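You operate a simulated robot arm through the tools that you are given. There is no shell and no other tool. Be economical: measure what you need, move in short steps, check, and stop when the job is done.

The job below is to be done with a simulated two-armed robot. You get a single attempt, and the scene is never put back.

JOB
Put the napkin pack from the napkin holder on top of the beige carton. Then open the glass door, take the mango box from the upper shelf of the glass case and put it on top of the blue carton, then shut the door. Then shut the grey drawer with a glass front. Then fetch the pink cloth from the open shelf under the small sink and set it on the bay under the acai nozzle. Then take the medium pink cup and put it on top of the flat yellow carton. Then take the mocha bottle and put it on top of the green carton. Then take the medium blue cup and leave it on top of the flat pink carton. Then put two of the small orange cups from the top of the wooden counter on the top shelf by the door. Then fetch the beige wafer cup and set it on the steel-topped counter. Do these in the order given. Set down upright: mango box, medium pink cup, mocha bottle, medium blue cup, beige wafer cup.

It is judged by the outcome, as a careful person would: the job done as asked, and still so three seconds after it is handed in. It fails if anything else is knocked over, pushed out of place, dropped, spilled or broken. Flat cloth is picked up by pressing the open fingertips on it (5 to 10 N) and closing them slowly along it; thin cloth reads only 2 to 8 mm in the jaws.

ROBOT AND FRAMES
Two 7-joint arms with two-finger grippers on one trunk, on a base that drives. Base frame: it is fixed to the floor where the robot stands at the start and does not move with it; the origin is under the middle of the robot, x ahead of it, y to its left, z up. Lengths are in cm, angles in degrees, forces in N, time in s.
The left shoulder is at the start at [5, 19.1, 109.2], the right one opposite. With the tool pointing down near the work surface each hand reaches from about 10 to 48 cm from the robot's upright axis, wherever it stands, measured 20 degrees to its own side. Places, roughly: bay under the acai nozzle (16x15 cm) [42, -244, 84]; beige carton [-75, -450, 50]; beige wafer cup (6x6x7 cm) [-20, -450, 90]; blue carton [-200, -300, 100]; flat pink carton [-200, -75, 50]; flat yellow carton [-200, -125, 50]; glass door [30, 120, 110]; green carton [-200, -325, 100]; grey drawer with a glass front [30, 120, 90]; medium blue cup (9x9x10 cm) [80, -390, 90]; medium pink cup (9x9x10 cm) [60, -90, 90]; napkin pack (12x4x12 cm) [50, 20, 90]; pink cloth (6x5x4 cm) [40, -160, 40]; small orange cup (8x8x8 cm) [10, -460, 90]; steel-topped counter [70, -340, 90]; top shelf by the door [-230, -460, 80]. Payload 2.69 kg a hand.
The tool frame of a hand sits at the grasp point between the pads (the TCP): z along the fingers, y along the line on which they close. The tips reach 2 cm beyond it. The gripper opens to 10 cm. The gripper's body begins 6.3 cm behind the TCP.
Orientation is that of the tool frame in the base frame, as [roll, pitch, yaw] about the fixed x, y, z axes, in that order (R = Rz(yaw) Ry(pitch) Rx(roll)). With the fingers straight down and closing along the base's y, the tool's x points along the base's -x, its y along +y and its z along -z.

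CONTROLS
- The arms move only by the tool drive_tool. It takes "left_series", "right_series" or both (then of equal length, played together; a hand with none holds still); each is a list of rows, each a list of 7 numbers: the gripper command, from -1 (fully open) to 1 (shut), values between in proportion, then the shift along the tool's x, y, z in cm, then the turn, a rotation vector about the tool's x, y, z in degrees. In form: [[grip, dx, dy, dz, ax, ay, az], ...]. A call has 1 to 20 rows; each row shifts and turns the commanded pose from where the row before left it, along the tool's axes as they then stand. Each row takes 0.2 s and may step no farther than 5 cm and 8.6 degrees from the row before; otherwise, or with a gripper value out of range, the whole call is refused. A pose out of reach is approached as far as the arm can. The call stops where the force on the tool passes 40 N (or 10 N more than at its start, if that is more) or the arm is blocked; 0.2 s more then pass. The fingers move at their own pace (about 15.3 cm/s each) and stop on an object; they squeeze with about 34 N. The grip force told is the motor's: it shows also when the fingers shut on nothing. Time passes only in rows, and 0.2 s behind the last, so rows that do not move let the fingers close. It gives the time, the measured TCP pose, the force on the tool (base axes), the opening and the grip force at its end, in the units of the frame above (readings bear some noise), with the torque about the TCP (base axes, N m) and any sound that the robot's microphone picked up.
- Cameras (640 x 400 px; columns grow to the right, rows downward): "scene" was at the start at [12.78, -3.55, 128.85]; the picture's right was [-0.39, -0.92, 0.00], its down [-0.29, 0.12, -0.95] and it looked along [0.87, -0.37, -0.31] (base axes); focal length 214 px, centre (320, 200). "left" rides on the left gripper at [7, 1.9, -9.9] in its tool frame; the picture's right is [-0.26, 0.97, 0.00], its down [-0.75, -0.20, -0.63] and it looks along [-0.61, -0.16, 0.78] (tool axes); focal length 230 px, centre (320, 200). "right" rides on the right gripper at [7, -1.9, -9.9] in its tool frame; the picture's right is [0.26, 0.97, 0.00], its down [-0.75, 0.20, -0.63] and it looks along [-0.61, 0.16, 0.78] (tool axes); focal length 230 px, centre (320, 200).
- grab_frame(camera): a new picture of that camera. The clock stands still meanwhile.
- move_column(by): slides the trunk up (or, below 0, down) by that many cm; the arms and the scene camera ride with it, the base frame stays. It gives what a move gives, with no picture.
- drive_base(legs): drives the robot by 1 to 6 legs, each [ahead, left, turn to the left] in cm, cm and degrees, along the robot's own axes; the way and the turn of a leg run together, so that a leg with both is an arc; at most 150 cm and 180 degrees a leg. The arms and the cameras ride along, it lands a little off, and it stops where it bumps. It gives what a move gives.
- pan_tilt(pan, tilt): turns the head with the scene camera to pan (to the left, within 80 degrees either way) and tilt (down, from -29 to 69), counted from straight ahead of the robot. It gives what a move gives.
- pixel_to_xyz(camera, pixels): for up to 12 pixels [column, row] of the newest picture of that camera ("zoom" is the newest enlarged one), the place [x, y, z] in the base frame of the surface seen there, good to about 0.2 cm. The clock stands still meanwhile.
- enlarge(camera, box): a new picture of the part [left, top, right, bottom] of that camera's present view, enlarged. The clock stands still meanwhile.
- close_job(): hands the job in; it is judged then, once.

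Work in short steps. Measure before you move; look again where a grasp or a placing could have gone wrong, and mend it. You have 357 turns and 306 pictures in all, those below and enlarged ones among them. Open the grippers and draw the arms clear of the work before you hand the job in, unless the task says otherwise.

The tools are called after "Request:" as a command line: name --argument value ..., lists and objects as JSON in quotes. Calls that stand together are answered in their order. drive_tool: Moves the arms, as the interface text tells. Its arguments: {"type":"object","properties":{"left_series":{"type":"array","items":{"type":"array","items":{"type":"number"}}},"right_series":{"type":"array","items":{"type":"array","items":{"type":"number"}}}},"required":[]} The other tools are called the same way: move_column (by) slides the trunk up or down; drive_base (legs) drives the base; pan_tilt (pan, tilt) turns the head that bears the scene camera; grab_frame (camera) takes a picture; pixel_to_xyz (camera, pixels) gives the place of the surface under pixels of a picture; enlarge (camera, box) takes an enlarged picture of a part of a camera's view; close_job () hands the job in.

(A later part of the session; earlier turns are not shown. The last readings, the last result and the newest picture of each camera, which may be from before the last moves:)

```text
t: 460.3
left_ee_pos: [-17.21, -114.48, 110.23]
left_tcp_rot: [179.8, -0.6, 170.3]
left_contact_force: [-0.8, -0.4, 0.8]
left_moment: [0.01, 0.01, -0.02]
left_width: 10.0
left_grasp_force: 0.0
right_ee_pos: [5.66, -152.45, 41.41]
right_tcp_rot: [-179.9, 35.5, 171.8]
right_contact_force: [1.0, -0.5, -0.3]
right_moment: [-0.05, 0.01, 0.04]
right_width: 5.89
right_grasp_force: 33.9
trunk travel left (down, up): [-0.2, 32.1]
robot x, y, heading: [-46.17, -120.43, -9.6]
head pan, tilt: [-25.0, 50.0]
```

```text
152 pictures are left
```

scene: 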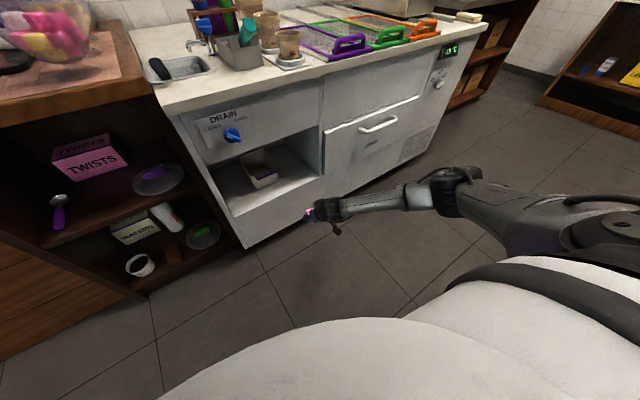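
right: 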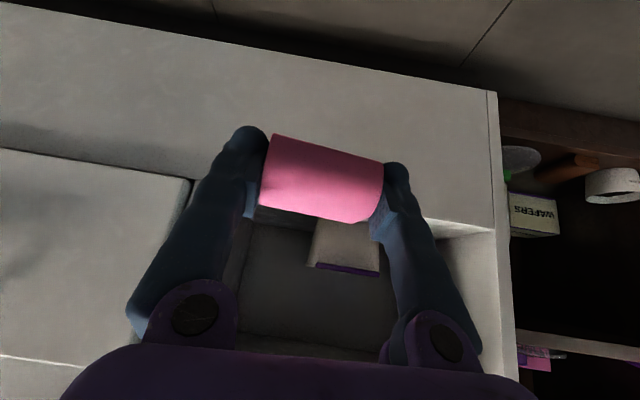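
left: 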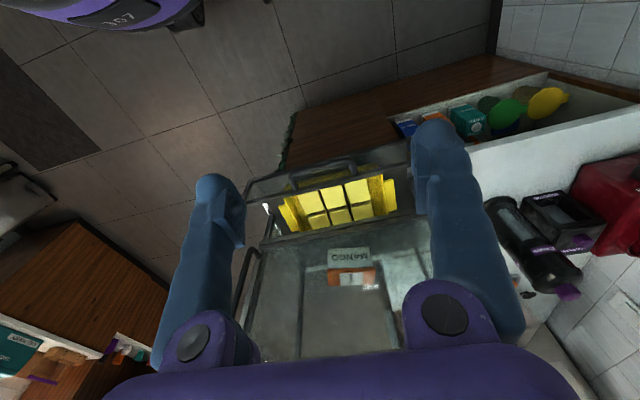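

The cloth is held. I raise the trunk, straighten heading, strafe right to the acai machine and raise the hand.

Request:
drive_base --legs '[[-6, 0, 9.6], [0, -101, 0]]'

Request:
move_column --by 28

Request:
drive_tool --right_series '[[1, -2, 0, -2.8, 0, 0, 0], [1, -2, 0, -2.8, 0, 0, 0], [1, -2, 0, -2.8, 0, 0, 0], [1, -2, 0, -2.8, 0, 0, 0], [1, -2, 0, -2.8, 0, 0, 0], [1, -2, 0, -2.8, 0, 0, 0], [1, -2, 0, -2.8, 0, 0, 0], [1, 0, 0, 0, 0, 0, 0]]'

Request:
pan_tilt --pan -25 --tilt 35

Request:
grab_frame --camera "scene"

```text
t: 470.0
left_ee_pos: [-25.0, -208.65, 110.24]
left_tcp_rot: [179.9, -0.6, 179.6]
left_contact_force: [-0.1, 0.5, 0.2]
left_moment: [-0.02, 0.02, 0.0]
left_width: 9.98
left_grasp_force: 0.0
right_ee_pos: [3.76, -242.44, 41.31]
right_tcp_rot: [-179.9, 35.5, -178.9]
right_contact_force: [-0.2, 0.1, 0.3]
right_moment: [0.01, -0.02, -0.01]
right_width: 5.87
right_grasp_force: 33.6
trunk travel left (down, up): [-0.2, 32.1]
robot x, y, heading: [-53.14, -219.38, -0.2]
head pan, tilt: [-25.0, 50.0]
```

```text
t: 472.8
left_ee_pos: [-25.03, -208.68, 138.2]
left_tcp_rot: [179.9, -0.6, 179.6]
left_contact_force: [-0.6, 0.3, 0.3]
left_moment: [0.0, 0.0, 0.0]
left_width: 10.01
left_grasp_force: 0.0
right_ee_pos: [3.72, -242.21, 69.23]
right_tcp_rot: [-179.9, 35.5, -178.8]
right_contact_force: [0.4, 0.1, -0.7]
right_moment: [0.01, -0.01, -0.01]
right_width: 5.87
right_grasp_force: 34.3
trunk travel left (down, up): [-28.2, 4.1]
robot x, y, heading: [-53.49, -218.94, -0.4]
head pan, tilt: [-25.0, 50.0]
```

```text
t: 474.6
left_ee_pos: [-25.08, -208.65, 138.18]
left_tcp_rot: [179.9, -0.6, 179.5]
left_contact_force: [-0.1, -0.3, 0.0]
left_moment: [0.01, 0.01, -0.02]
left_width: 10.03
left_grasp_force: 0.0
right_ee_pos: [3.68, -242.51, 93.43]
right_tcp_rot: [-179.8, 35.5, -178.8]
right_contact_force: [-0.8, -0.3, -0.4]
right_moment: [-0.01, 0.01, -0.01]
right_width: 5.87
right_grasp_force: 33.9
trunk travel left (down, up): [-28.2, 4.1]
robot x, y, heading: [-53.09, -219.15, -0.3]
head pan, tilt: [-25.0, 50.0]
```

```text
t: 475.4
left_ee_pos: [-25.01, -208.64, 138.26]
left_tcp_rot: [179.9, -0.6, 179.6]
left_contact_force: [0.2, 0.6, 0.3]
left_moment: [0.03, -0.03, -0.03]
left_width: 9.99
left_grasp_force: 0.0
right_ee_pos: [3.79, -242.44, 93.4]
right_tcp_rot: [-179.8, 35.5, -178.7]
right_contact_force: [-0.5, 0.1, -0.8]
right_moment: [0.01, -0.04, 0.01]
right_width: 5.88
right_grasp_force: 34.1
trunk travel left (down, up): [-28.2, 4.1]
robot x, y, heading: [-53.31, -219.55, -0.3]
head pan, tilt: [-25.0, 35.0]
```

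```text
151 pictures are left
```

scene: 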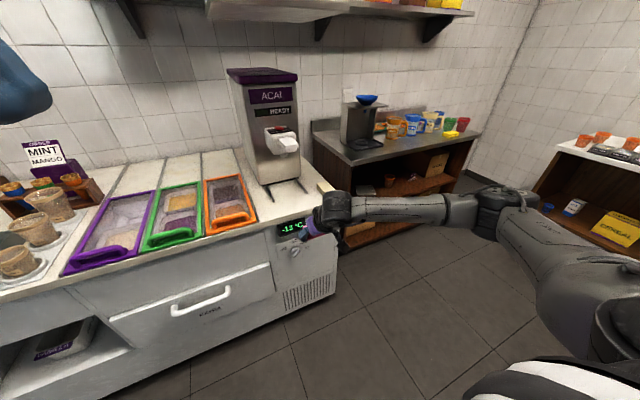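

I enlarge the machine's bay and measure.

Request:
enlarge --camera "scene" --box '[210, 110, 350, 240]'

Request:
pixel_to_xyz --camera "zoom" --pixels '[[270, 210], [285, 260], [330, 255], [350, 240], [300, 240], [260, 250], [310, 280], [370, 110], [350, 140], [375, 95], [370, 230], [240, 245]]'

```text
3.08 times, centred on (280, 175) of scene
```

zoom: 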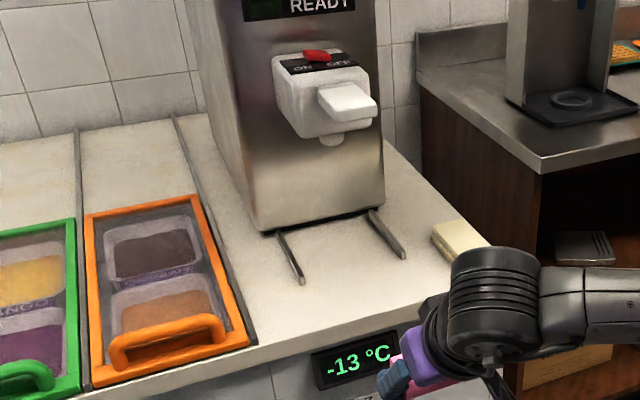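

```text
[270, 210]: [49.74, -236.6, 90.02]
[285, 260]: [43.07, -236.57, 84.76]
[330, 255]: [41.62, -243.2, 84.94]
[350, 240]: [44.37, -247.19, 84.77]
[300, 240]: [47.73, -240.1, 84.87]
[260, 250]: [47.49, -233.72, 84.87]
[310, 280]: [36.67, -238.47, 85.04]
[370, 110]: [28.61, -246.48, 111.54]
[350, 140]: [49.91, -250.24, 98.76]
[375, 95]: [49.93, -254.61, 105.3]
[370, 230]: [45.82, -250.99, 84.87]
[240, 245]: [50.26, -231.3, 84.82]
```

Bay floor z 84.9, x 37–50, y -237..-251; the nozzle lever overhangs to x≈28.6 at z≈111. I flatten the tool's pitch more (to ~60° from vertical) so the wrist passes beneath.

Request:
drive_tool --right_series '[[1, 0, 0, 0, 0, -6, 0], [1, 0, 0, 0, 0, -6, 0], [1, 0, 0, 0, 0, -6, 0], [1, 0, 0, 0, 0, -6, 0], [1, 0, 0, 0, 0, 0, 0]]'

Request:
grab_frame --camera "right"

```text
t: 476.6
left_ee_pos: [-24.99, -208.63, 138.22]
left_tcp_rot: [179.9, -0.6, 179.6]
left_contact_force: [0.0, 0.7, -0.7]
left_moment: [0.02, 0.02, 0.01]
left_width: 10.0
left_grasp_force: 0.0
right_ee_pos: [3.64, -242.31, 93.46]
right_tcp_rot: [-179.9, 50.5, -178.9]
right_contact_force: [-0.5, -0.2, 0.0]
right_moment: [-0.03, -0.01, 0.01]
right_width: 5.88
right_grasp_force: 33.7
right hand out of reach, approached as far as the arm can: row 3, 4
trunk travel left (down, up): [-28.2, 4.1]
robot x, y, heading: [-53.23, -219.06, -0.5]
head pan, tilt: [-25.0, 35.0]
```

```text
149 pictures are left
```

right: 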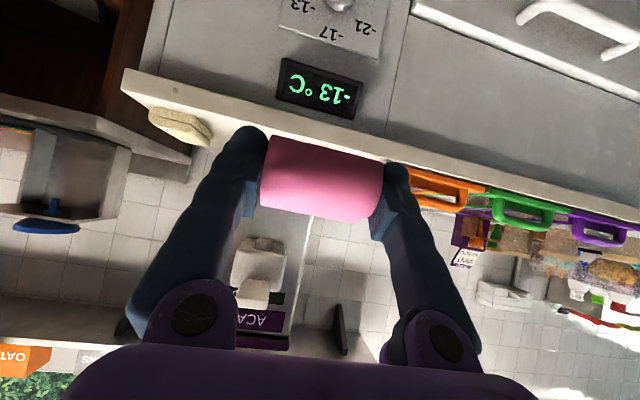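

Pitch 50° is enough. I lower to just above counter level and drive in 30 cm.

Request:
drive_tool --right_series '[[1, 1.6, 0, 1.3, 0, 0, 0], [1, 1.5, 0, 1.3, 0, 0, 0], [1, 0, 0, 0, 0, 0, 0]]'

Request:
drive_base --legs '[[28, -1.5, 0.4]]'

Request:
grab_frame --camera "scene"

Request:
grab_frame --camera "right"

```text
t: 477.4
left_ee_pos: [-24.96, -208.53, 138.21]
left_tcp_rot: [179.9, -0.6, 179.6]
left_contact_force: [-0.2, 0.7, -0.5]
left_moment: [-0.02, -0.02, -0.03]
left_width: 10.0
left_grasp_force: 0.0
right_ee_pos: [4.16, -243.51, 91.12]
right_tcp_rot: [-179.7, 50.3, -178.8]
right_contact_force: [-0.5, 0.2, -0.9]
right_moment: [0.02, 0.03, -0.04]
right_width: 5.85
right_grasp_force: 33.7
right hand out of reach, approached as far as the arm can: row 1, 2
trunk travel left (down, up): [-28.2, 4.1]
robot x, y, heading: [-52.74, -219.14, -0.3]
head pan, tilt: [-25.0, 35.0]
```

```text
t: 479.4
left_ee_pos: [3.24, -209.85, 138.17]
left_tcp_rot: [179.8, -0.7, -180.0]
left_contact_force: [-0.2, 0.2, -0.3]
left_moment: [-0.01, 0.05, -0.02]
left_width: 9.99
left_grasp_force: 0.1
right_ee_pos: [32.69, -244.76, 91.11]
right_tcp_rot: [-179.8, 50.3, -178.3]
right_contact_force: [0.9, 0.3, -0.6]
right_moment: [0.0, -0.01, 0.0]
right_width: 5.82
right_grasp_force: 33.9
trunk travel left (down, up): [-28.2, 4.1]
robot x, y, heading: [-24.65, -220.77, 0.1]
head pan, tilt: [-25.0, 35.0]
```

```text
148 pictures are left
```

scene: 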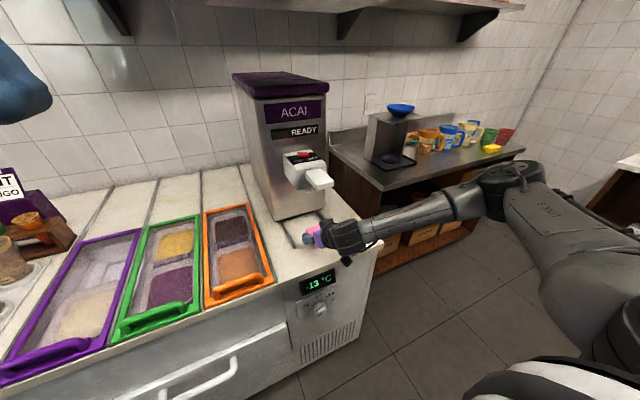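

```text
147 pictures are left
```

right: 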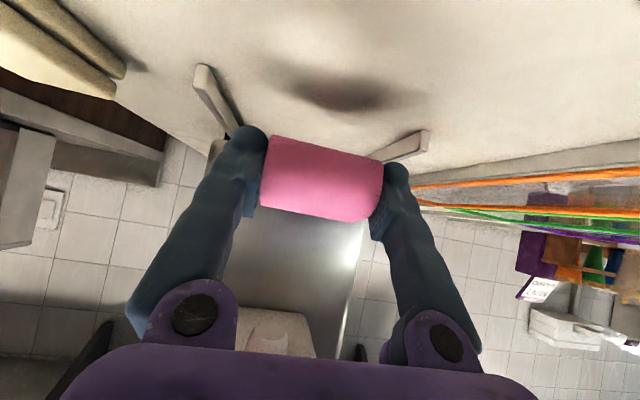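

The cloth hovers between the rails' line. I lower the trunk 2.5 cm and extend/drive forward 8.5 cm.

Request:
move_column --by -2.5

Request:
drive_base --legs '[[8.5, 0, 0]]'

Request:
grab_frame --camera "right"

Request:
enlarge --camera "scene" --box '[230, 130, 410, 270]'

```text
t: 480.1
left_ee_pos: [3.24, -209.86, 135.76]
left_tcp_rot: [179.9, -0.6, 179.9]
left_contact_force: [-0.1, 0.7, 0.2]
left_moment: [-0.03, -0.01, 0.01]
left_width: 10.0
left_grasp_force: 0.1
right_ee_pos: [32.66, -244.72, 88.59]
right_tcp_rot: [-179.7, 50.2, -178.3]
right_contact_force: [-0.4, 0.9, -0.1]
right_moment: [0.01, -0.01, 0.01]
right_width: 5.83
right_grasp_force: 34.2
trunk travel left (down, up): [-25.7, 6.6]
robot x, y, heading: [-24.55, -220.15, 0.3]
head pan, tilt: [-25.0, 35.0]
```

```text
t: 481.1
left_ee_pos: [11.58, -209.85, 135.66]
left_tcp_rot: [180.0, -0.6, 180.0]
left_contact_force: [-0.1, 0.4, -0.1]
left_moment: [-0.01, 0.02, -0.03]
left_width: 10.01
left_grasp_force: 0.1
right_ee_pos: [40.8, -244.78, 88.44]
right_tcp_rot: [-179.8, 50.1, -178.4]
right_contact_force: [-0.2, 0.0, -0.2]
right_moment: [0.02, 0.01, -0.01]
right_width: 5.84
right_grasp_force: 33.8
trunk travel left (down, up): [-25.7, 6.6]
robot x, y, heading: [-16.26, -220.61, 0.1]
head pan, tilt: [-25.0, 35.0]
```

```text
146 pictures are left
```

right: 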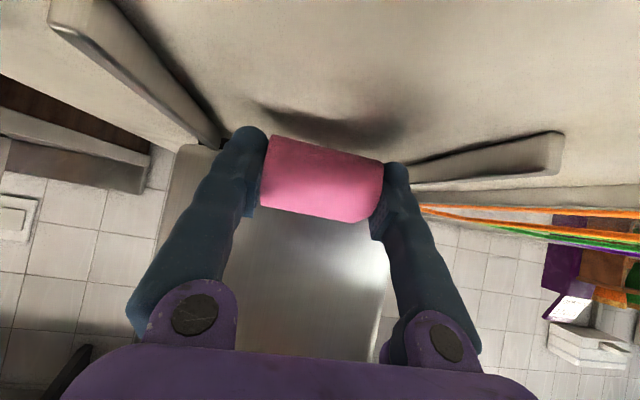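

```text
2.86 times, centred on (320, 200) of scene
```

zoom: 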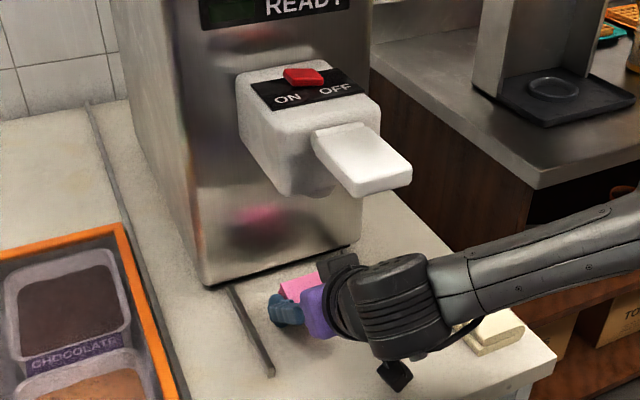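

In the bay. I lower by trunk in small steps until contact.

Request:
move_column --by -0.7

Request:
move_column --by -0.4

Request:
move_column --by -0.3

```text
t: 481.7
left_ee_pos: [11.49, -209.83, 135.03]
left_tcp_rot: [179.9, -0.6, -180.0]
left_contact_force: [0.4, -0.7, -0.6]
left_moment: [0.02, 0.0, -0.04]
left_width: 10.0
left_grasp_force: 0.0
right_ee_pos: [40.94, -244.77, 87.83]
right_tcp_rot: [-179.8, 50.3, -178.4]
right_contact_force: [-0.4, -0.4, -1.3]
right_moment: [0.02, 0.05, 0.04]
right_width: 5.86
right_grasp_force: 34.0
trunk travel left (down, up): [-25.0, 7.3]
robot x, y, heading: [-16.21, -220.55, 0.1]
head pan, tilt: [-25.0, 35.0]
```

```text
t: 482.2
left_ee_pos: [11.46, -209.92, 134.65]
left_tcp_rot: [179.9, -0.6, -179.9]
left_contact_force: [-0.6, -0.3, -0.5]
left_moment: [0.01, -0.02, -0.01]
left_width: 10.01
left_grasp_force: 0.0
right_ee_pos: [40.94, -244.67, 87.48]
right_tcp_rot: [-179.9, 50.1, -178.3]
right_contact_force: [0.6, 0.4, 0.9]
right_moment: [0.04, 0.0, -0.05]
right_width: 5.85
right_grasp_force: 34.0
trunk travel left (down, up): [-24.6, 7.7]
robot x, y, heading: [-16.3, -220.59, 0.1]
head pan, tilt: [-25.0, 35.0]
```

```text
t: 482.8
left_ee_pos: [11.32, -209.91, 134.34]
left_tcp_rot: [179.9, -0.6, -180.0]
left_contact_force: [-0.5, -0.2, -0.1]
left_moment: [-0.01, -0.02, -0.02]
left_width: 10.01
left_grasp_force: 0.1
right_ee_pos: [40.95, -244.72, 87.52]
right_tcp_rot: [-179.7, 50.5, -178.2]
right_contact_force: [-2.6, -2.3, 13.9]
right_moment: [0.03, 0.12, 0.04]
right_width: 5.85
right_grasp_force: 34.3
trunk travel left (down, up): [-24.3, 8.0]
robot x, y, heading: [-16.4, -220.7, 0.1]
head pan, tilt: [-25.0, 35.0]
```

Contact. I open to 8 cm, and withdraw along the tool axis slightly, then back with the base.

Request:
drive_tool --right_series '[[0.6, 0, 0, 0, 0, 0, 0], [-0.3, 0, 0, 0, 0, 0, 0], [-0.5, 0, 0, 0, 0, 0, 0], [-0.5, 0, 0, 0, 0, 0, 0]]'

Request:
drive_base --legs '[[-22, 0, 0]]'

Request:
enlarge --camera "scene" --box '[210, 110, 390, 250]'

```text
t: 483.8
left_ee_pos: [11.3, -210.05, 134.35]
left_tcp_rot: [180.0, -0.6, -179.9]
left_contact_force: [0.0, -0.1, 0.2]
left_moment: [-0.01, 0.03, 0.01]
left_width: 10.0
left_grasp_force: 0.0
right_ee_pos: [40.82, -244.78, 87.09]
right_tcp_rot: [-179.8, 50.2, -178.3]
right_contact_force: [-2.7, -3.0, 4.0]
right_moment: [0.13, 0.02, 0.09]
right_width: 7.32
right_grasp_force: 0.3
trunk travel left (down, up): [-24.3, 8.0]
robot x, y, heading: [-16.38, -220.49, 0.3]
head pan, tilt: [-25.0, 35.0]
```

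```text
t: 485.5
left_ee_pos: [-10.82, -210.05, 134.35]
left_tcp_rot: [179.9, -0.5, 179.9]
left_contact_force: [0.7, -0.3, -0.1]
left_moment: [0.0, -0.04, -0.01]
left_width: 10.01
left_grasp_force: 0.0
right_ee_pos: [18.56, -244.87, 87.13]
right_tcp_rot: [-179.6, 50.3, -178.4]
right_contact_force: [0.4, 0.7, 0.2]
right_moment: [0.03, 0.02, 0.0]
right_width: 7.47
right_grasp_force: 0.0
trunk travel left (down, up): [-24.3, 8.0]
robot x, y, heading: [-38.48, -220.78, -0.0]
head pan, tilt: [-25.0, 35.0]
```

```text
2.86 times, centred on (300, 180) of scene
```

zoom: 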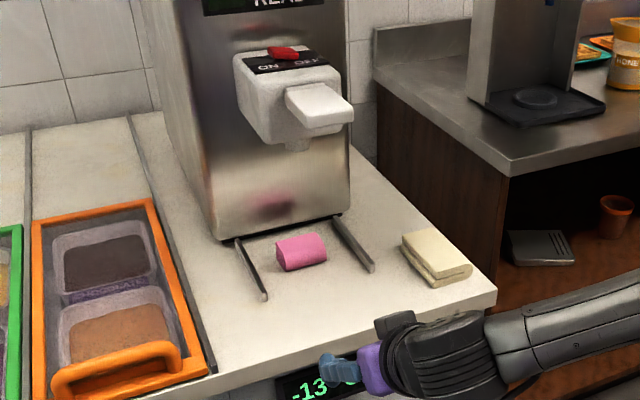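

The cloth sits in the bay. Next the medium pink cup near (60,-90): I back off and strafe left to view it.

Request:
drive_base --legs '[[-20, 0, 0], [0, 125, 0]]'

Request:
pan_tilt --pan 0 --tilt 30

Request:
grab_frame --camera "scene"

```text
t: 497.6
left_ee_pos: [-31.71, -87.1, 134.29]
left_tcp_rot: [180.0, -0.6, -179.5]
left_contact_force: [-0.3, 0.0, 0.2]
left_moment: [-0.02, 0.01, 0.02]
left_width: 10.04
left_grasp_force: 0.1
right_ee_pos: [-1.93, -121.66, 87.12]
right_tcp_rot: [-179.6, 50.1, -177.7]
right_contact_force: [-0.2, 0.2, 0.1]
right_moment: [-0.02, 0.02, 0.0]
right_width: 7.51
right_grasp_force: 0.1
trunk travel left (down, up): [-24.3, 8.0]
robot x, y, heading: [-59.58, -98.25, 0.9]
head pan, tilt: [-25.0, 35.0]
```

```text
t: 498.5
left_ee_pos: [-31.84, -87.21, 134.3]
left_tcp_rot: [179.9, -0.6, -179.4]
left_contact_force: [0.6, -0.4, -0.1]
left_moment: [-0.02, 0.02, 0.0]
left_width: 10.02
left_grasp_force: 0.0
right_ee_pos: [-2.12, -121.67, 87.03]
right_tcp_rot: [-179.8, 50.3, -177.7]
right_contact_force: [0.8, 0.6, -0.6]
right_moment: [-0.01, 0.02, -0.02]
right_width: 7.51
right_grasp_force: 0.0
trunk travel left (down, up): [-24.3, 8.0]
robot x, y, heading: [-59.82, -97.99, 0.7]
head pan, tilt: [0.0, 30.0]
```

```text
143 pictures are left
```

scene: 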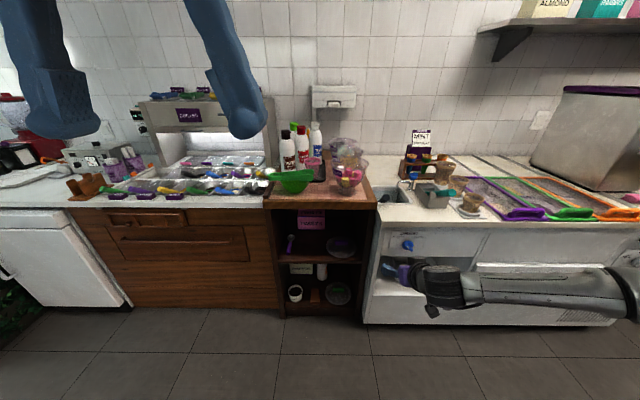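

I enlarge the wooden counter with the bottles and cups.

Request:
enlarge --camera "scene" --box '[255, 110, 385, 215]'

Request:
pixel_to_xyz --camera "zoom" --pixels '[[290, 240], [290, 220], [270, 250], [310, 250], [190, 290], [170, 180], [240, 190], [300, 130], [450, 280], [400, 180]]'

```text
3.81 times, centred on (320, 162) of scene
```

zoom: 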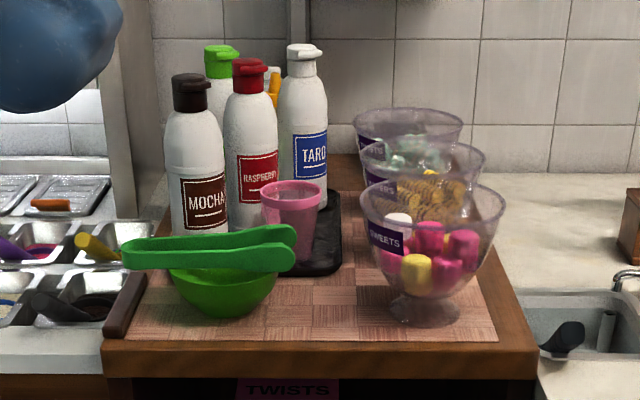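

```text
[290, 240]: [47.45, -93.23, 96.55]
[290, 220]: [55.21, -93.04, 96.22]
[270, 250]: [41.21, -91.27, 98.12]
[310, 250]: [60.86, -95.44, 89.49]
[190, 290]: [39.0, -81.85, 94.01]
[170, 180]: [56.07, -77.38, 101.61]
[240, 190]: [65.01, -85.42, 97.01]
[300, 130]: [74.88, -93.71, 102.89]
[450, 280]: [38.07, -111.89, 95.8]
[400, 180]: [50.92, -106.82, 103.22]
```

The pink cup stands behind the green tongs at zoom (290,215), next to the mocha bottle (200,170). I measure the cup.

Request:
pixel_to_xyz --camera "zoom" --pixels '[[290, 205], [264, 195], [322, 195], [290, 183], [290, 192], [305, 225], [300, 215], [275, 215], [315, 230], [200, 140], [190, 90], [330, 250]]'

Request:
drive_base --legs '[[22, 12, -0.7]]'

Request:
pan_tilt --pan -5 --tilt 40

Request:
grab_frame --camera "scene"

```text
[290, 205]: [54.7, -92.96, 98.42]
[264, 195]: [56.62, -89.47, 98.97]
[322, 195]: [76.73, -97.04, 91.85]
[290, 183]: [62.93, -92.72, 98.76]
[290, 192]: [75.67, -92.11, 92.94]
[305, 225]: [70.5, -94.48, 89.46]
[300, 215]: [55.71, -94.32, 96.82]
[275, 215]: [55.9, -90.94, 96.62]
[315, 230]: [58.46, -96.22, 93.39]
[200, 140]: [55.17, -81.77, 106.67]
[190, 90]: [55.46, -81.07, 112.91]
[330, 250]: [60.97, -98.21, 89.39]
```

```text
t: 500.4
left_ee_pos: [-9.39, -75.39, 134.28]
left_tcp_rot: [179.9, -0.6, 179.9]
left_contact_force: [-0.1, 0.3, -0.3]
left_moment: [-0.01, 0.02, 0.02]
left_width: 9.99
left_grasp_force: 0.1
right_ee_pos: [19.83, -110.15, 87.04]
right_tcp_rot: [-179.7, 50.2, -178.4]
right_contact_force: [-0.1, -0.1, -0.1]
right_moment: [-0.01, 0.01, -0.03]
right_width: 7.53
right_grasp_force: 0.0
trunk travel left (down, up): [-24.3, 8.0]
robot x, y, heading: [-37.52, -86.01, 0.0]
head pan, tilt: [0.0, 30.0]
```

```text
t: 501.1
left_ee_pos: [-9.54, -75.25, 134.37]
left_tcp_rot: [179.8, -0.6, 179.9]
left_contact_force: [0.8, 0.6, 0.3]
left_moment: [0.0, -0.05, 0.01]
left_width: 9.99
left_grasp_force: 0.0
right_ee_pos: [19.83, -110.08, 87.13]
right_tcp_rot: [-179.8, 50.2, -178.5]
right_contact_force: [0.5, 0.8, 0.2]
right_moment: [0.03, 0.05, 0.0]
right_width: 7.51
right_grasp_force: 0.0
trunk travel left (down, up): [-24.3, 8.0]
robot x, y, heading: [-37.62, -85.99, -0.2]
head pan, tilt: [-5.0, 40.0]
```

```text
141 pictures are left
```

scene: 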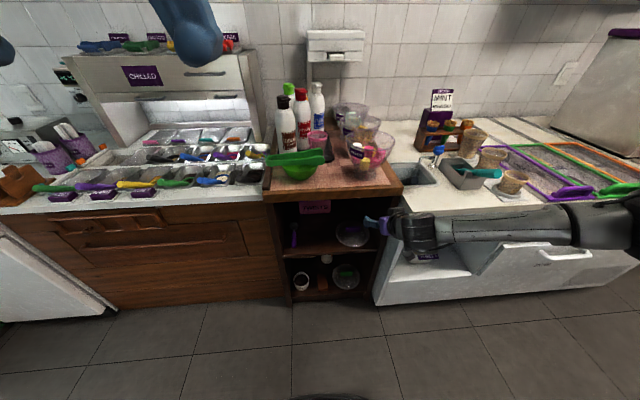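

Cup: rim z 99, Ø≈8.4, centre (58.8,-93), base z 89.4. I'll take it with the right hand pitched 50°, closing along y. First raise the hand, opened fully.

Request:
drive_tool --right_series '[[-1, -2.8, 0, -2.3, 0, 0, 0], [-1, -2.8, 0, -2.3, 0, 0, 0], [-1, -2.8, 0, -2.3, 0, 0, 0], [-1, -2.8, 0, -2.3, 0, 0, 0], [-1, -2.8, 0, -2.3, 0, 0, 0], [-1, 0, 0, 0, 0, 0, 0]]'

Request:
drive_base --legs '[[0, 16.5, 0]]'

Request:
enlarge --camera "scene" --box '[240, 60, 440, 230]'

Request:
grab_frame --camera "right"

```text
t: 502.5
left_ee_pos: [-9.56, -75.29, 134.38]
left_tcp_rot: [179.9, -0.6, 180.0]
left_contact_force: [-1.3, -0.3, 0.2]
left_moment: [0.0, -0.02, 0.0]
left_width: 10.01
left_grasp_force: 0.0
right_ee_pos: [20.01, -110.15, 105.17]
right_tcp_rot: [-179.7, 50.1, -178.4]
right_contact_force: [0.6, -0.2, -0.9]
right_moment: [0.0, -0.02, -0.03]
right_width: 9.99
right_grasp_force: 0.1
trunk travel left (down, up): [-24.3, 8.0]
robot x, y, heading: [-37.43, -86.06, -0.1]
head pan, tilt: [-5.0, 40.0]
```

```text
t: 504.6
left_ee_pos: [-9.36, -58.76, 134.36]
left_tcp_rot: [179.8, -0.5, 179.7]
left_contact_force: [-0.6, -0.4, 0.1]
left_moment: [-0.02, 0.01, -0.01]
left_width: 10.0
left_grasp_force: 0.0
right_ee_pos: [19.95, -93.94, 105.26]
right_tcp_rot: [-179.7, 50.2, -178.6]
right_contact_force: [0.0, 0.4, 0.3]
right_moment: [-0.01, 0.03, -0.03]
right_width: 10.0
right_grasp_force: 0.1
trunk travel left (down, up): [-24.3, 8.0]
robot x, y, heading: [-37.38, -69.2, -0.2]
head pan, tilt: [-5.0, 40.0]
```

```text
2.35 times, centred on (340, 145) of scene
```

zoom: 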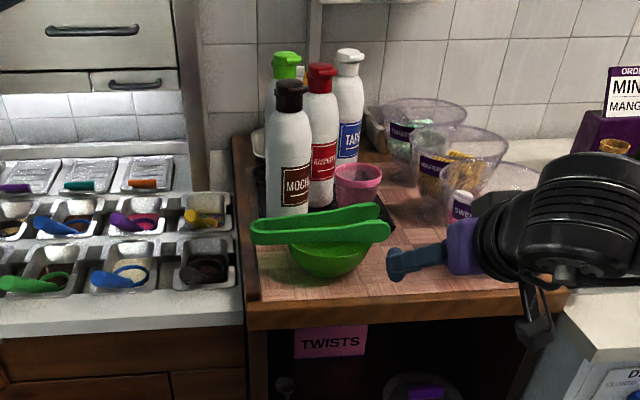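

```text
139 pictures are left
```

right: 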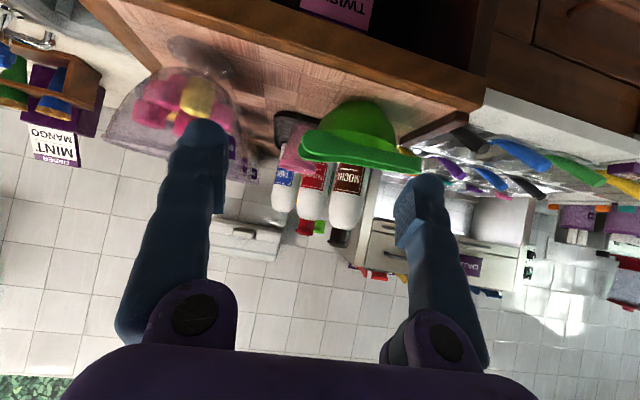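

I measure the cup, bowl, tongs and counter edge from this nearer view.

Request:
pixel_to_xyz --camera "zoom" --pixels '[[358, 183], [336, 172], [381, 172], [358, 163], [390, 232], [330, 215], [450, 200], [440, 175], [300, 318], [500, 130], [470, 220], [365, 200]]'

Request:
pixel_to_xyz --camera "right" --pixels '[[300, 150], [290, 160], [310, 165], [360, 150], [230, 150], [175, 130], [250, 140], [350, 120], [280, 125]]'

```text
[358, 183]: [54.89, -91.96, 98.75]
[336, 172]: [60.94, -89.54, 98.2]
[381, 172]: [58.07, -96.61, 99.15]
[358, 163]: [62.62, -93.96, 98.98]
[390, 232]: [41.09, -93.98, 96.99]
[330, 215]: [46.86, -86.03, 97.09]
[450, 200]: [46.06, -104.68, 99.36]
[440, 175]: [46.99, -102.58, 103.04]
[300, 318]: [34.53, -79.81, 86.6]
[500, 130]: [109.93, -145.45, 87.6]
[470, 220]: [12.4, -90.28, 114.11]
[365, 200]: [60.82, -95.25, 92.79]
```

```text
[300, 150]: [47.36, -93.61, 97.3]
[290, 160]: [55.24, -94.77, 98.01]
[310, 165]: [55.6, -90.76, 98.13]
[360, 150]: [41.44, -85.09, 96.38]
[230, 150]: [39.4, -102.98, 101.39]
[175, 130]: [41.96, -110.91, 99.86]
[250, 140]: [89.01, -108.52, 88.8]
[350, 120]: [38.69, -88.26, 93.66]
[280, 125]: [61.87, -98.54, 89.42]
```

Path is clear above the tongs (z≤98). I drive 28 cm ahead and shift 0.9 cm left.

Request:
drive_base --legs '[[28, 0.9, 0]]'

Request:
grab_frame --camera "right"

Request:
pixel_to_xyz --camera "right" --pixels '[[300, 150], [320, 140], [290, 160], [310, 165], [320, 160], [280, 150]]'

```text
t: 506.6
left_ee_pos: [18.92, -58.29, 134.2]
left_tcp_rot: [179.9, -0.6, 179.4]
left_contact_force: [0.6, 0.4, 0.1]
left_moment: [0.0, 0.01, 0.02]
left_width: 9.97
left_grasp_force: 0.1
right_ee_pos: [48.17, -93.43, 105.2]
right_tcp_rot: [-179.8, 50.2, -178.9]
right_contact_force: [-0.4, -0.7, -1.0]
right_moment: [-0.02, 0.0, 0.02]
right_width: 10.02
right_grasp_force: 0.0
trunk travel left (down, up): [-24.3, 8.0]
robot x, y, heading: [-9.2, -68.77, -0.9]
head pan, tilt: [-5.0, 40.0]
```

```text
138 pictures are left
```

right: 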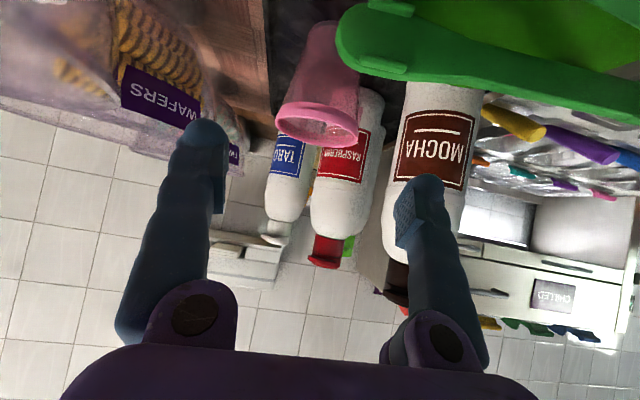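

```text
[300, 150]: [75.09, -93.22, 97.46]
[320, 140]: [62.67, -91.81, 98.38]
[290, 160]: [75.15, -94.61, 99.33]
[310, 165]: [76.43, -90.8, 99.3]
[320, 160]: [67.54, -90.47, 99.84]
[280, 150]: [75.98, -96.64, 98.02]
```

The cup (318,110) lies centred between the fingers, the mocha bottle clear of the right finger. I advance along the tool.

Request:
drive_tool --right_series '[[-1, 1.5, 0.2, 0, 0, 0, 0], [-1, 0, 0, 3.5, 0, 0, 0], [-1, 0, 0, 3.5, 0, 0, 0], [-1, 0, 0, 3, 0, 0, 0], [-1, 0, 0, 0, 0, 0, 0]]'

Request:
grab_frame --camera "right"

```text
t: 507.8
left_ee_pos: [18.82, -58.29, 134.39]
left_tcp_rot: [179.9, -0.7, 179.4]
left_contact_force: [-0.3, 0.0, -0.5]
left_moment: [0.01, -0.01, 0.02]
left_width: 10.0
left_grasp_force: 0.1
right_ee_pos: [54.78, -93.12, 97.81]
right_tcp_rot: [-179.8, 50.2, -178.9]
right_contact_force: [-0.3, -0.1, -1.0]
right_moment: [-0.03, 0.04, 0.0]
right_width: 10.0
right_grasp_force: 0.0
trunk travel left (down, up): [-24.3, 8.0]
robot x, y, heading: [-8.82, -68.63, -0.2]
head pan, tilt: [-5.0, 40.0]
```

```text
137 pictures are left
```

right: 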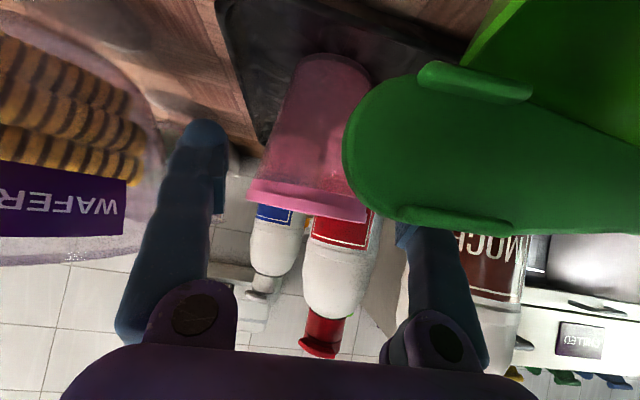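

The wrist camera (below the hand at this pitch) would come near the tongs. I retreat and steepen the tool to 30° from vertical before grasping.

Request:
drive_tool --right_series '[[-1, 0, 0, -3, 0, 0, 0], [-1, 0, 0, -3, 0, 0, 0], [-1, 0, 0, 0, 0, 6.7, 0], [-1, 0, 0, 0, 0, 6.7, 0], [-1, 0, 0, 0, 0, 6.7, 0], [-1, -2, 0, 0.3, 0, 0, 0], [-1, -2, 0, 0.4, 0, 0, 0], [-1, 0, 0, 0, 0, 0, 0]]'

Request:
grab_frame --camera "right"

```text
t: 509.6
left_ee_pos: [18.88, -58.36, 134.28]
left_tcp_rot: [180.0, -0.6, 179.4]
left_contact_force: [0.4, 0.4, -0.1]
left_moment: [-0.03, -0.03, -0.01]
left_width: 10.0
left_grasp_force: 0.1
right_ee_pos: [54.06, -93.06, 102.93]
right_tcp_rot: [-179.8, 30.1, -179.0]
right_contact_force: [0.0, 0.0, 0.1]
right_moment: [-0.01, -0.01, 0.02]
right_width: 10.01
right_grasp_force: 0.0
trunk travel left (down, up): [-24.3, 8.0]
robot x, y, heading: [-9.27, -68.57, -0.5]
head pan, tilt: [-5.0, 40.0]
```

```text
136 pictures are left
```

right: 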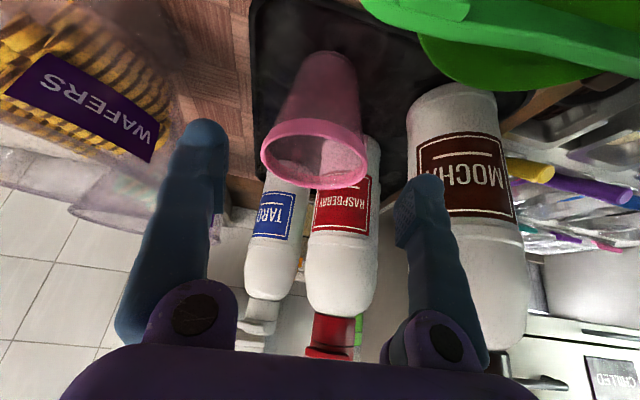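

Aligned, and clear of the tongs. I advance 7.5 cm and close.

Request:
drive_tool --right_series '[[-1, 0, 0, 3, 0, 0, 0], [-1, 0, 0, 2.5, 0, 0, 0], [-1, 0, 0, 2, 0, 0, 0], [-1, 0, 0, 0, 0, 0, 0]]'

Request:
grab_frame --camera "right"

```text
t: 510.6
left_ee_pos: [18.75, -58.28, 134.28]
left_tcp_rot: [179.9, -0.6, 179.4]
left_contact_force: [0.2, -0.3, 1.0]
left_moment: [0.0, 0.0, -0.02]
left_width: 10.02
left_grasp_force: 0.0
right_ee_pos: [57.77, -93.14, 96.38]
right_tcp_rot: [-179.8, 30.1, -179.0]
right_contact_force: [-0.3, 0.4, -0.5]
right_moment: [-0.04, -0.02, 0.02]
right_width: 9.99
right_grasp_force: 0.1
trunk travel left (down, up): [-24.3, 8.0]
robot x, y, heading: [-8.99, -68.4, -0.4]
head pan, tilt: [-5.0, 40.0]
```

```text
135 pictures are left
```

right: 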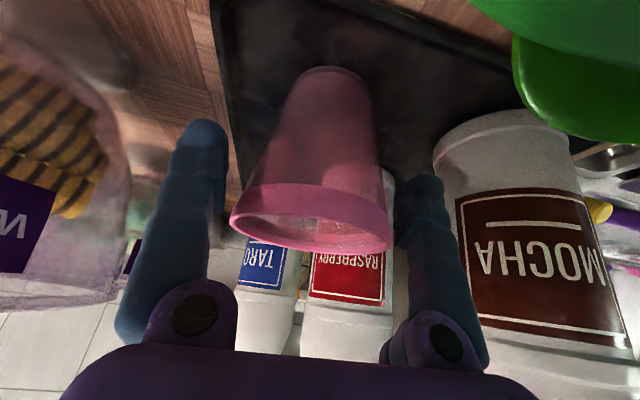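

Straddling the cup. I close gently.

Request:
drive_tool --right_series '[[-0.8, 0, 0, 0, 0, 0, 0], [-0.6, 0, 0, 0, 0, 0, 0], [-0.4, 0, 0, 0, 0, 0, 0], [0.2, 0, 0, 0, 0, 0, 0], [1, 0, 0, 0, 0, 0, 0], [1, 0, 0, 0, 0, 0, 0]]'

Request:
grab_frame --camera "right"

```text
t: 512.0
left_ee_pos: [18.87, -58.29, 134.33]
left_tcp_rot: [179.9, -0.5, 179.4]
left_contact_force: [0.6, 0.6, -0.2]
left_moment: [0.02, 0.01, -0.01]
left_width: 10.0
left_grasp_force: 0.0
right_ee_pos: [57.73, -93.08, 96.58]
right_tcp_rot: [-179.8, 30.0, -178.9]
right_contact_force: [-0.2, 0.6, 1.4]
right_moment: [0.02, -0.01, 0.0]
right_width: 8.21
right_grasp_force: 34.2
trunk travel left (down, up): [-24.3, 8.0]
robot x, y, heading: [-9.1, -68.72, -0.8]
head pan, tilt: [-5.0, 40.0]
```

```text
134 pictures are left
```

right: 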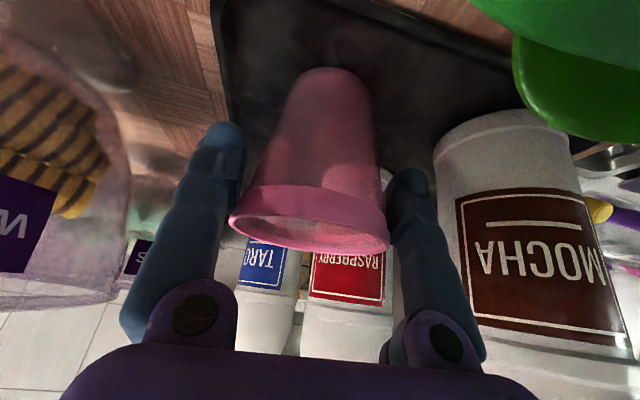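

Gripped at 8.2 cm. I lift straight up with the trunk and check.

Request:
move_column --by 7.5

Request:
drive_tool --right_series '[[1, -1, 0, -1.7, 0, 0, 0], [1, -1, 0, -1.7, 0, 0, 0], [1, -1, 0, -1.7, 0, 0, 0], [1, 0, 0, 0, 0, 0, 0]]'

Request:
grab_frame --camera "right"

Request:
grab_frame --camera "scene"

```text
t: 513.1
left_ee_pos: [18.83, -58.21, 141.88]
left_tcp_rot: [179.9, -0.7, 179.4]
left_contact_force: [0.9, 0.3, -0.2]
left_moment: [0.0, -0.02, 0.02]
left_width: 9.98
left_grasp_force: 0.1
right_ee_pos: [57.71, -93.06, 104.01]
right_tcp_rot: [-179.7, 30.1, -178.9]
right_contact_force: [-0.2, 0.3, -0.7]
right_moment: [0.02, 0.0, -0.03]
right_width: 8.22
right_grasp_force: 33.9
trunk travel left (down, up): [-31.8, 0.5]
robot x, y, heading: [-9.26, -68.41, -0.3]
head pan, tilt: [-5.0, 40.0]
```

```text
t: 514.1
left_ee_pos: [18.85, -58.26, 141.81]
left_tcp_rot: [179.8, -0.6, 179.5]
left_contact_force: [0.3, 0.6, 0.3]
left_moment: [-0.02, -0.02, 0.01]
left_width: 9.99
left_grasp_force: 0.2
right_ee_pos: [57.8, -93.06, 109.95]
right_tcp_rot: [-179.8, 30.1, -179.0]
right_contact_force: [0.5, -0.1, 0.1]
right_moment: [0.01, -0.03, 0.01]
right_width: 8.19
right_grasp_force: 33.9
trunk travel left (down, up): [-31.8, 0.5]
robot x, y, heading: [-9.13, -68.33, -0.6]
head pan, tilt: [-5.0, 40.0]
```

```text
133 pictures are left
```

right: 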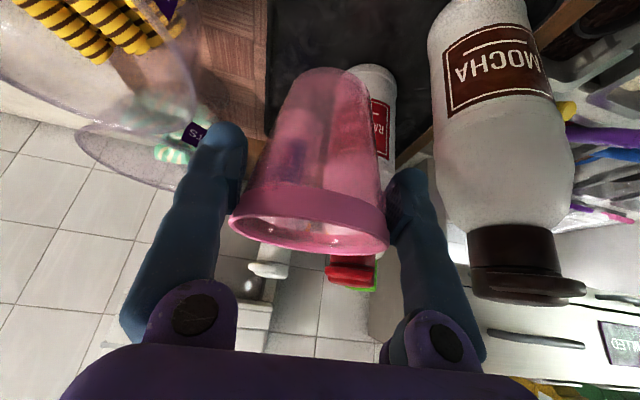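

```text
132 pictures are left
```

scene: 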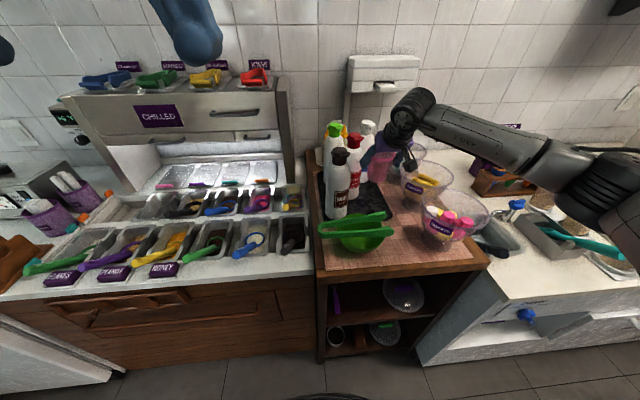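

The cup is up. I back off 55 cm and turn to face the opposite row to look at the yellow carton.

Request:
drive_base --legs '[[-60, 0, 0], [0, 0, 180]]'

Request:
pan_tilt --pan 0 --tilt 30

Request:
grab_frame --camera "scene"

```text
t: 524.9
left_ee_pos: [-96.05, -80.31, 141.72]
left_tcp_rot: [179.9, -0.6, 2.4]
left_contact_force: [-0.3, 0.0, 0.7]
left_moment: [0.0, 0.0, -0.02]
left_width: 9.99
left_grasp_force: 0.1
right_ee_pos: [-136.81, -47.54, 110.12]
right_tcp_rot: [-179.8, 30.2, 4.0]
right_contact_force: [-0.3, 0.2, 0.1]
right_moment: [-0.03, -0.05, 0.01]
right_width: 7.75
right_grasp_force: 33.8
trunk travel left (down, up): [-31.8, 0.5]
robot x, y, heading: [-68.6, -68.16, -177.5]
head pan, tilt: [-5.0, 40.0]
```

```text
t: 525.6
left_ee_pos: [-96.01, -80.15, 141.91]
left_tcp_rot: [179.9, -0.6, 2.4]
left_contact_force: [-0.8, 0.7, 0.1]
left_moment: [-0.02, -0.01, 0.01]
left_width: 10.03
left_grasp_force: 0.1
right_ee_pos: [-136.81, -47.54, 109.96]
right_tcp_rot: [-179.8, 30.1, 4.0]
right_contact_force: [0.1, -0.1, 0.5]
right_moment: [-0.01, -0.05, 0.0]
right_width: 7.74
right_grasp_force: 33.9
trunk travel left (down, up): [-31.8, 0.5]
robot x, y, heading: [-69.02, -68.19, -177.4]
head pan, tilt: [0.0, 30.0]
```

```text
131 pictures are left
```

scene: 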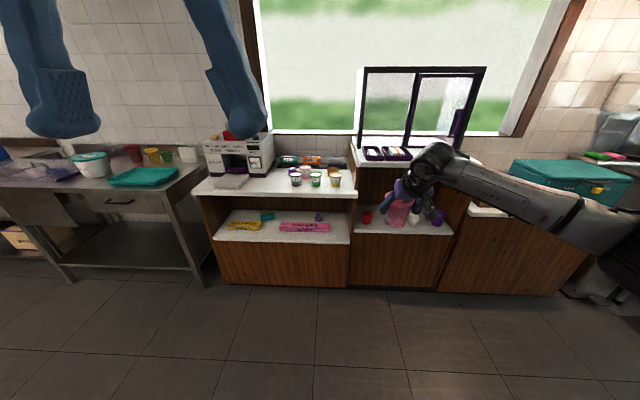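

The flat yellow carton is at (240,225), flat pink at (305,228). The grip width crept to 7.75, so I check the cup, and measure the shelf.

Request:
grab_frame --camera "right"

Request:
enlarge --camera "scene" --box '[190, 160, 370, 290]'

Request:
pixel_to_xyz --camera "zoom" --pixels '[[140, 220], [140, 235], [230, 218], [180, 228], [400, 235], [330, 232], [440, 232], [100, 265], [300, 290], [300, 120], [250, 200], [470, 210]]'

```text
130 pictures are left
```

right: 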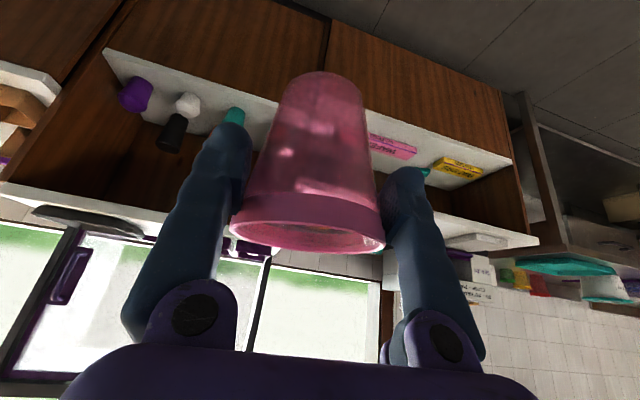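

```text
3.08 times, centred on (280, 225) of scene
```

zoom: 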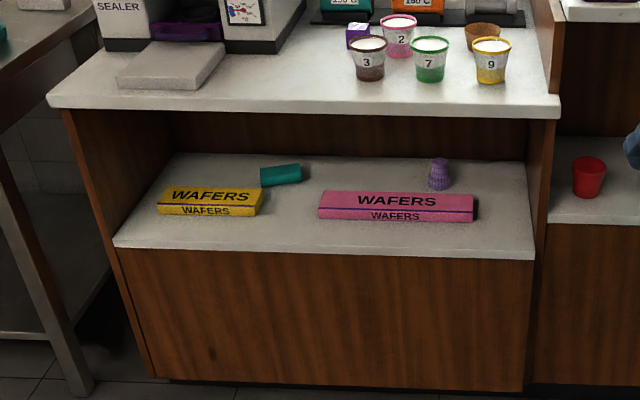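

```text
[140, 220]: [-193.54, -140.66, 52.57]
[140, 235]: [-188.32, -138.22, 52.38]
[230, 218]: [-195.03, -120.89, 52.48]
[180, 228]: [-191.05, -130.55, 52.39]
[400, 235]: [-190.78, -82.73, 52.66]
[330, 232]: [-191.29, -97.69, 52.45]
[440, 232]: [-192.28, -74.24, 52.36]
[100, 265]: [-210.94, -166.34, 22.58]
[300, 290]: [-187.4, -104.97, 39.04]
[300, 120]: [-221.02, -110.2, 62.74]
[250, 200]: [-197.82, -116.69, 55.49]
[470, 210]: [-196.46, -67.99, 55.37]
```

I look at the cup in the scene view to check it is upright in the grip.

Request:
enlarge --camera "scene" --box '[350, 130, 480, 240]'

Request:
pixel_to_xyz --camera "right" --pixels '[[320, 80], [300, 90], [345, 90], [310, 215], [260, 210], [360, 210], [310, 250], [320, 150]]'

```text
3.64 times, centred on (415, 185) of scene
```

zoom: 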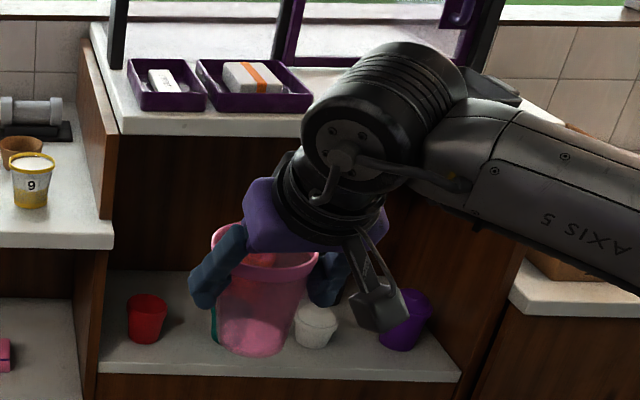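

```text
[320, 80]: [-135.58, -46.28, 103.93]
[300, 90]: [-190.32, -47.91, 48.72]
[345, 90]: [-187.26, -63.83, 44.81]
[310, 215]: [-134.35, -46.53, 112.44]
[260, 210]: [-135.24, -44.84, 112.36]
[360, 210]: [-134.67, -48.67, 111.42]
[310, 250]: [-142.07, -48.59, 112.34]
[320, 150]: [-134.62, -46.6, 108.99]
```

Cup is upright (rim z 112.4 all round). I drive closer to the yellow carton and measure it and the overhead clearance.

Request:
drive_base --legs '[[0, 0, -2.5], [25, 85, 0]]'

Request:
pan_tilt --pan -15 --tilt 40

Request:
grab_frame --camera "scene"

```text
t: 533.8
left_ee_pos: [-120.13, -163.8, 141.8]
left_tcp_rot: [179.8, -0.6, 0.6]
left_contact_force: [0.1, 0.3, -1.1]
left_moment: [0.0, -0.01, 0.02]
left_width: 10.0
left_grasp_force: 0.0
right_ee_pos: [-159.91, -129.83, 110.0]
right_tcp_rot: [-179.8, 30.1, 2.3]
right_contact_force: [0.3, -0.3, -1.5]
right_moment: [0.0, 0.02, -0.01]
right_width: 7.56
right_grasp_force: 34.2
trunk travel left (down, up): [-31.8, 0.5]
robot x, y, heading: [-92.57, -152.6, -179.1]
head pan, tilt: [0.0, 30.0]
```

```text
t: 534.6
left_ee_pos: [-120.1, -163.8, 141.83]
left_tcp_rot: [179.9, -0.5, 0.5]
left_contact_force: [0.2, -0.5, -0.1]
left_moment: [0.0, 0.02, -0.02]
left_width: 10.02
left_grasp_force: 0.0
right_ee_pos: [-159.83, -129.78, 109.97]
right_tcp_rot: [-179.8, 30.1, 2.2]
right_contact_force: [-0.3, 0.6, 0.0]
right_moment: [-0.04, 0.0, 0.02]
right_width: 7.58
right_grasp_force: 34.5
trunk travel left (down, up): [-31.8, 0.5]
robot x, y, heading: [-92.46, -152.68, -179.3]
head pan, tilt: [-15.0, 40.0]
```

```text
127 pictures are left
```

scene: 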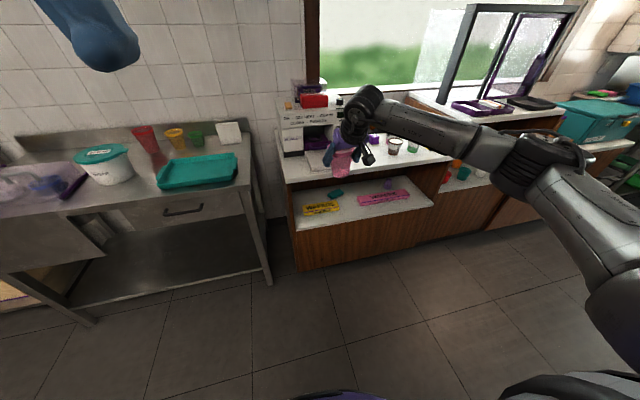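

Width creeps (7.57). I measure quickly: carton, shelf edge, counter underside, and the cup again.

Request:
enlarge --camera "scene" --box '[270, 130, 450, 270]'

Request:
pixel_to_xyz --camera "zoom" --pixels '[[125, 215], [200, 205], [125, 230], [195, 220], [160, 210], [160, 240], [300, 190], [250, 160], [100, 180], [300, 180], [95, 260], [560, 215]]'

Request:
grab_frame --camera "right"

```text
2.86 times, centred on (360, 200) of scene
```

zoom: 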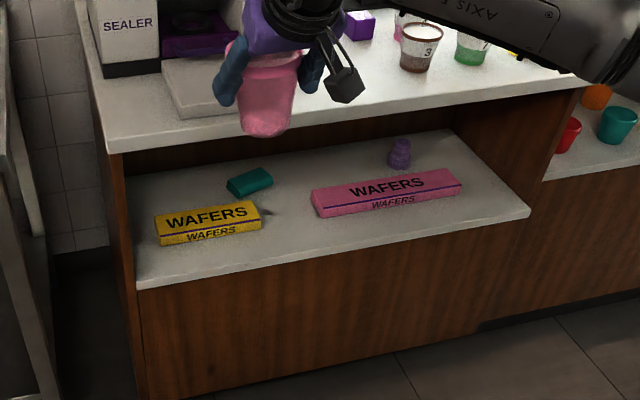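

```text
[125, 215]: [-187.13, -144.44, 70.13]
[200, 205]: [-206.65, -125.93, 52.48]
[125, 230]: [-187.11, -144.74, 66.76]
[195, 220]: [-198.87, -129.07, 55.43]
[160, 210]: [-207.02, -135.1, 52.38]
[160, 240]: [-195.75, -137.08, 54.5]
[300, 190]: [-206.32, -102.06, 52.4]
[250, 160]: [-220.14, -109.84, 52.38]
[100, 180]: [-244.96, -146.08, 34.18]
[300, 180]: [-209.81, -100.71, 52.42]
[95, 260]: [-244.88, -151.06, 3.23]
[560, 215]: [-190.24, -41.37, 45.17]
```

```text
125 pictures are left
```

right: 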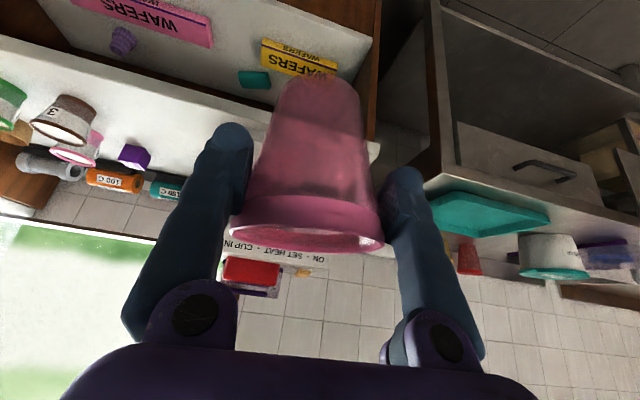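

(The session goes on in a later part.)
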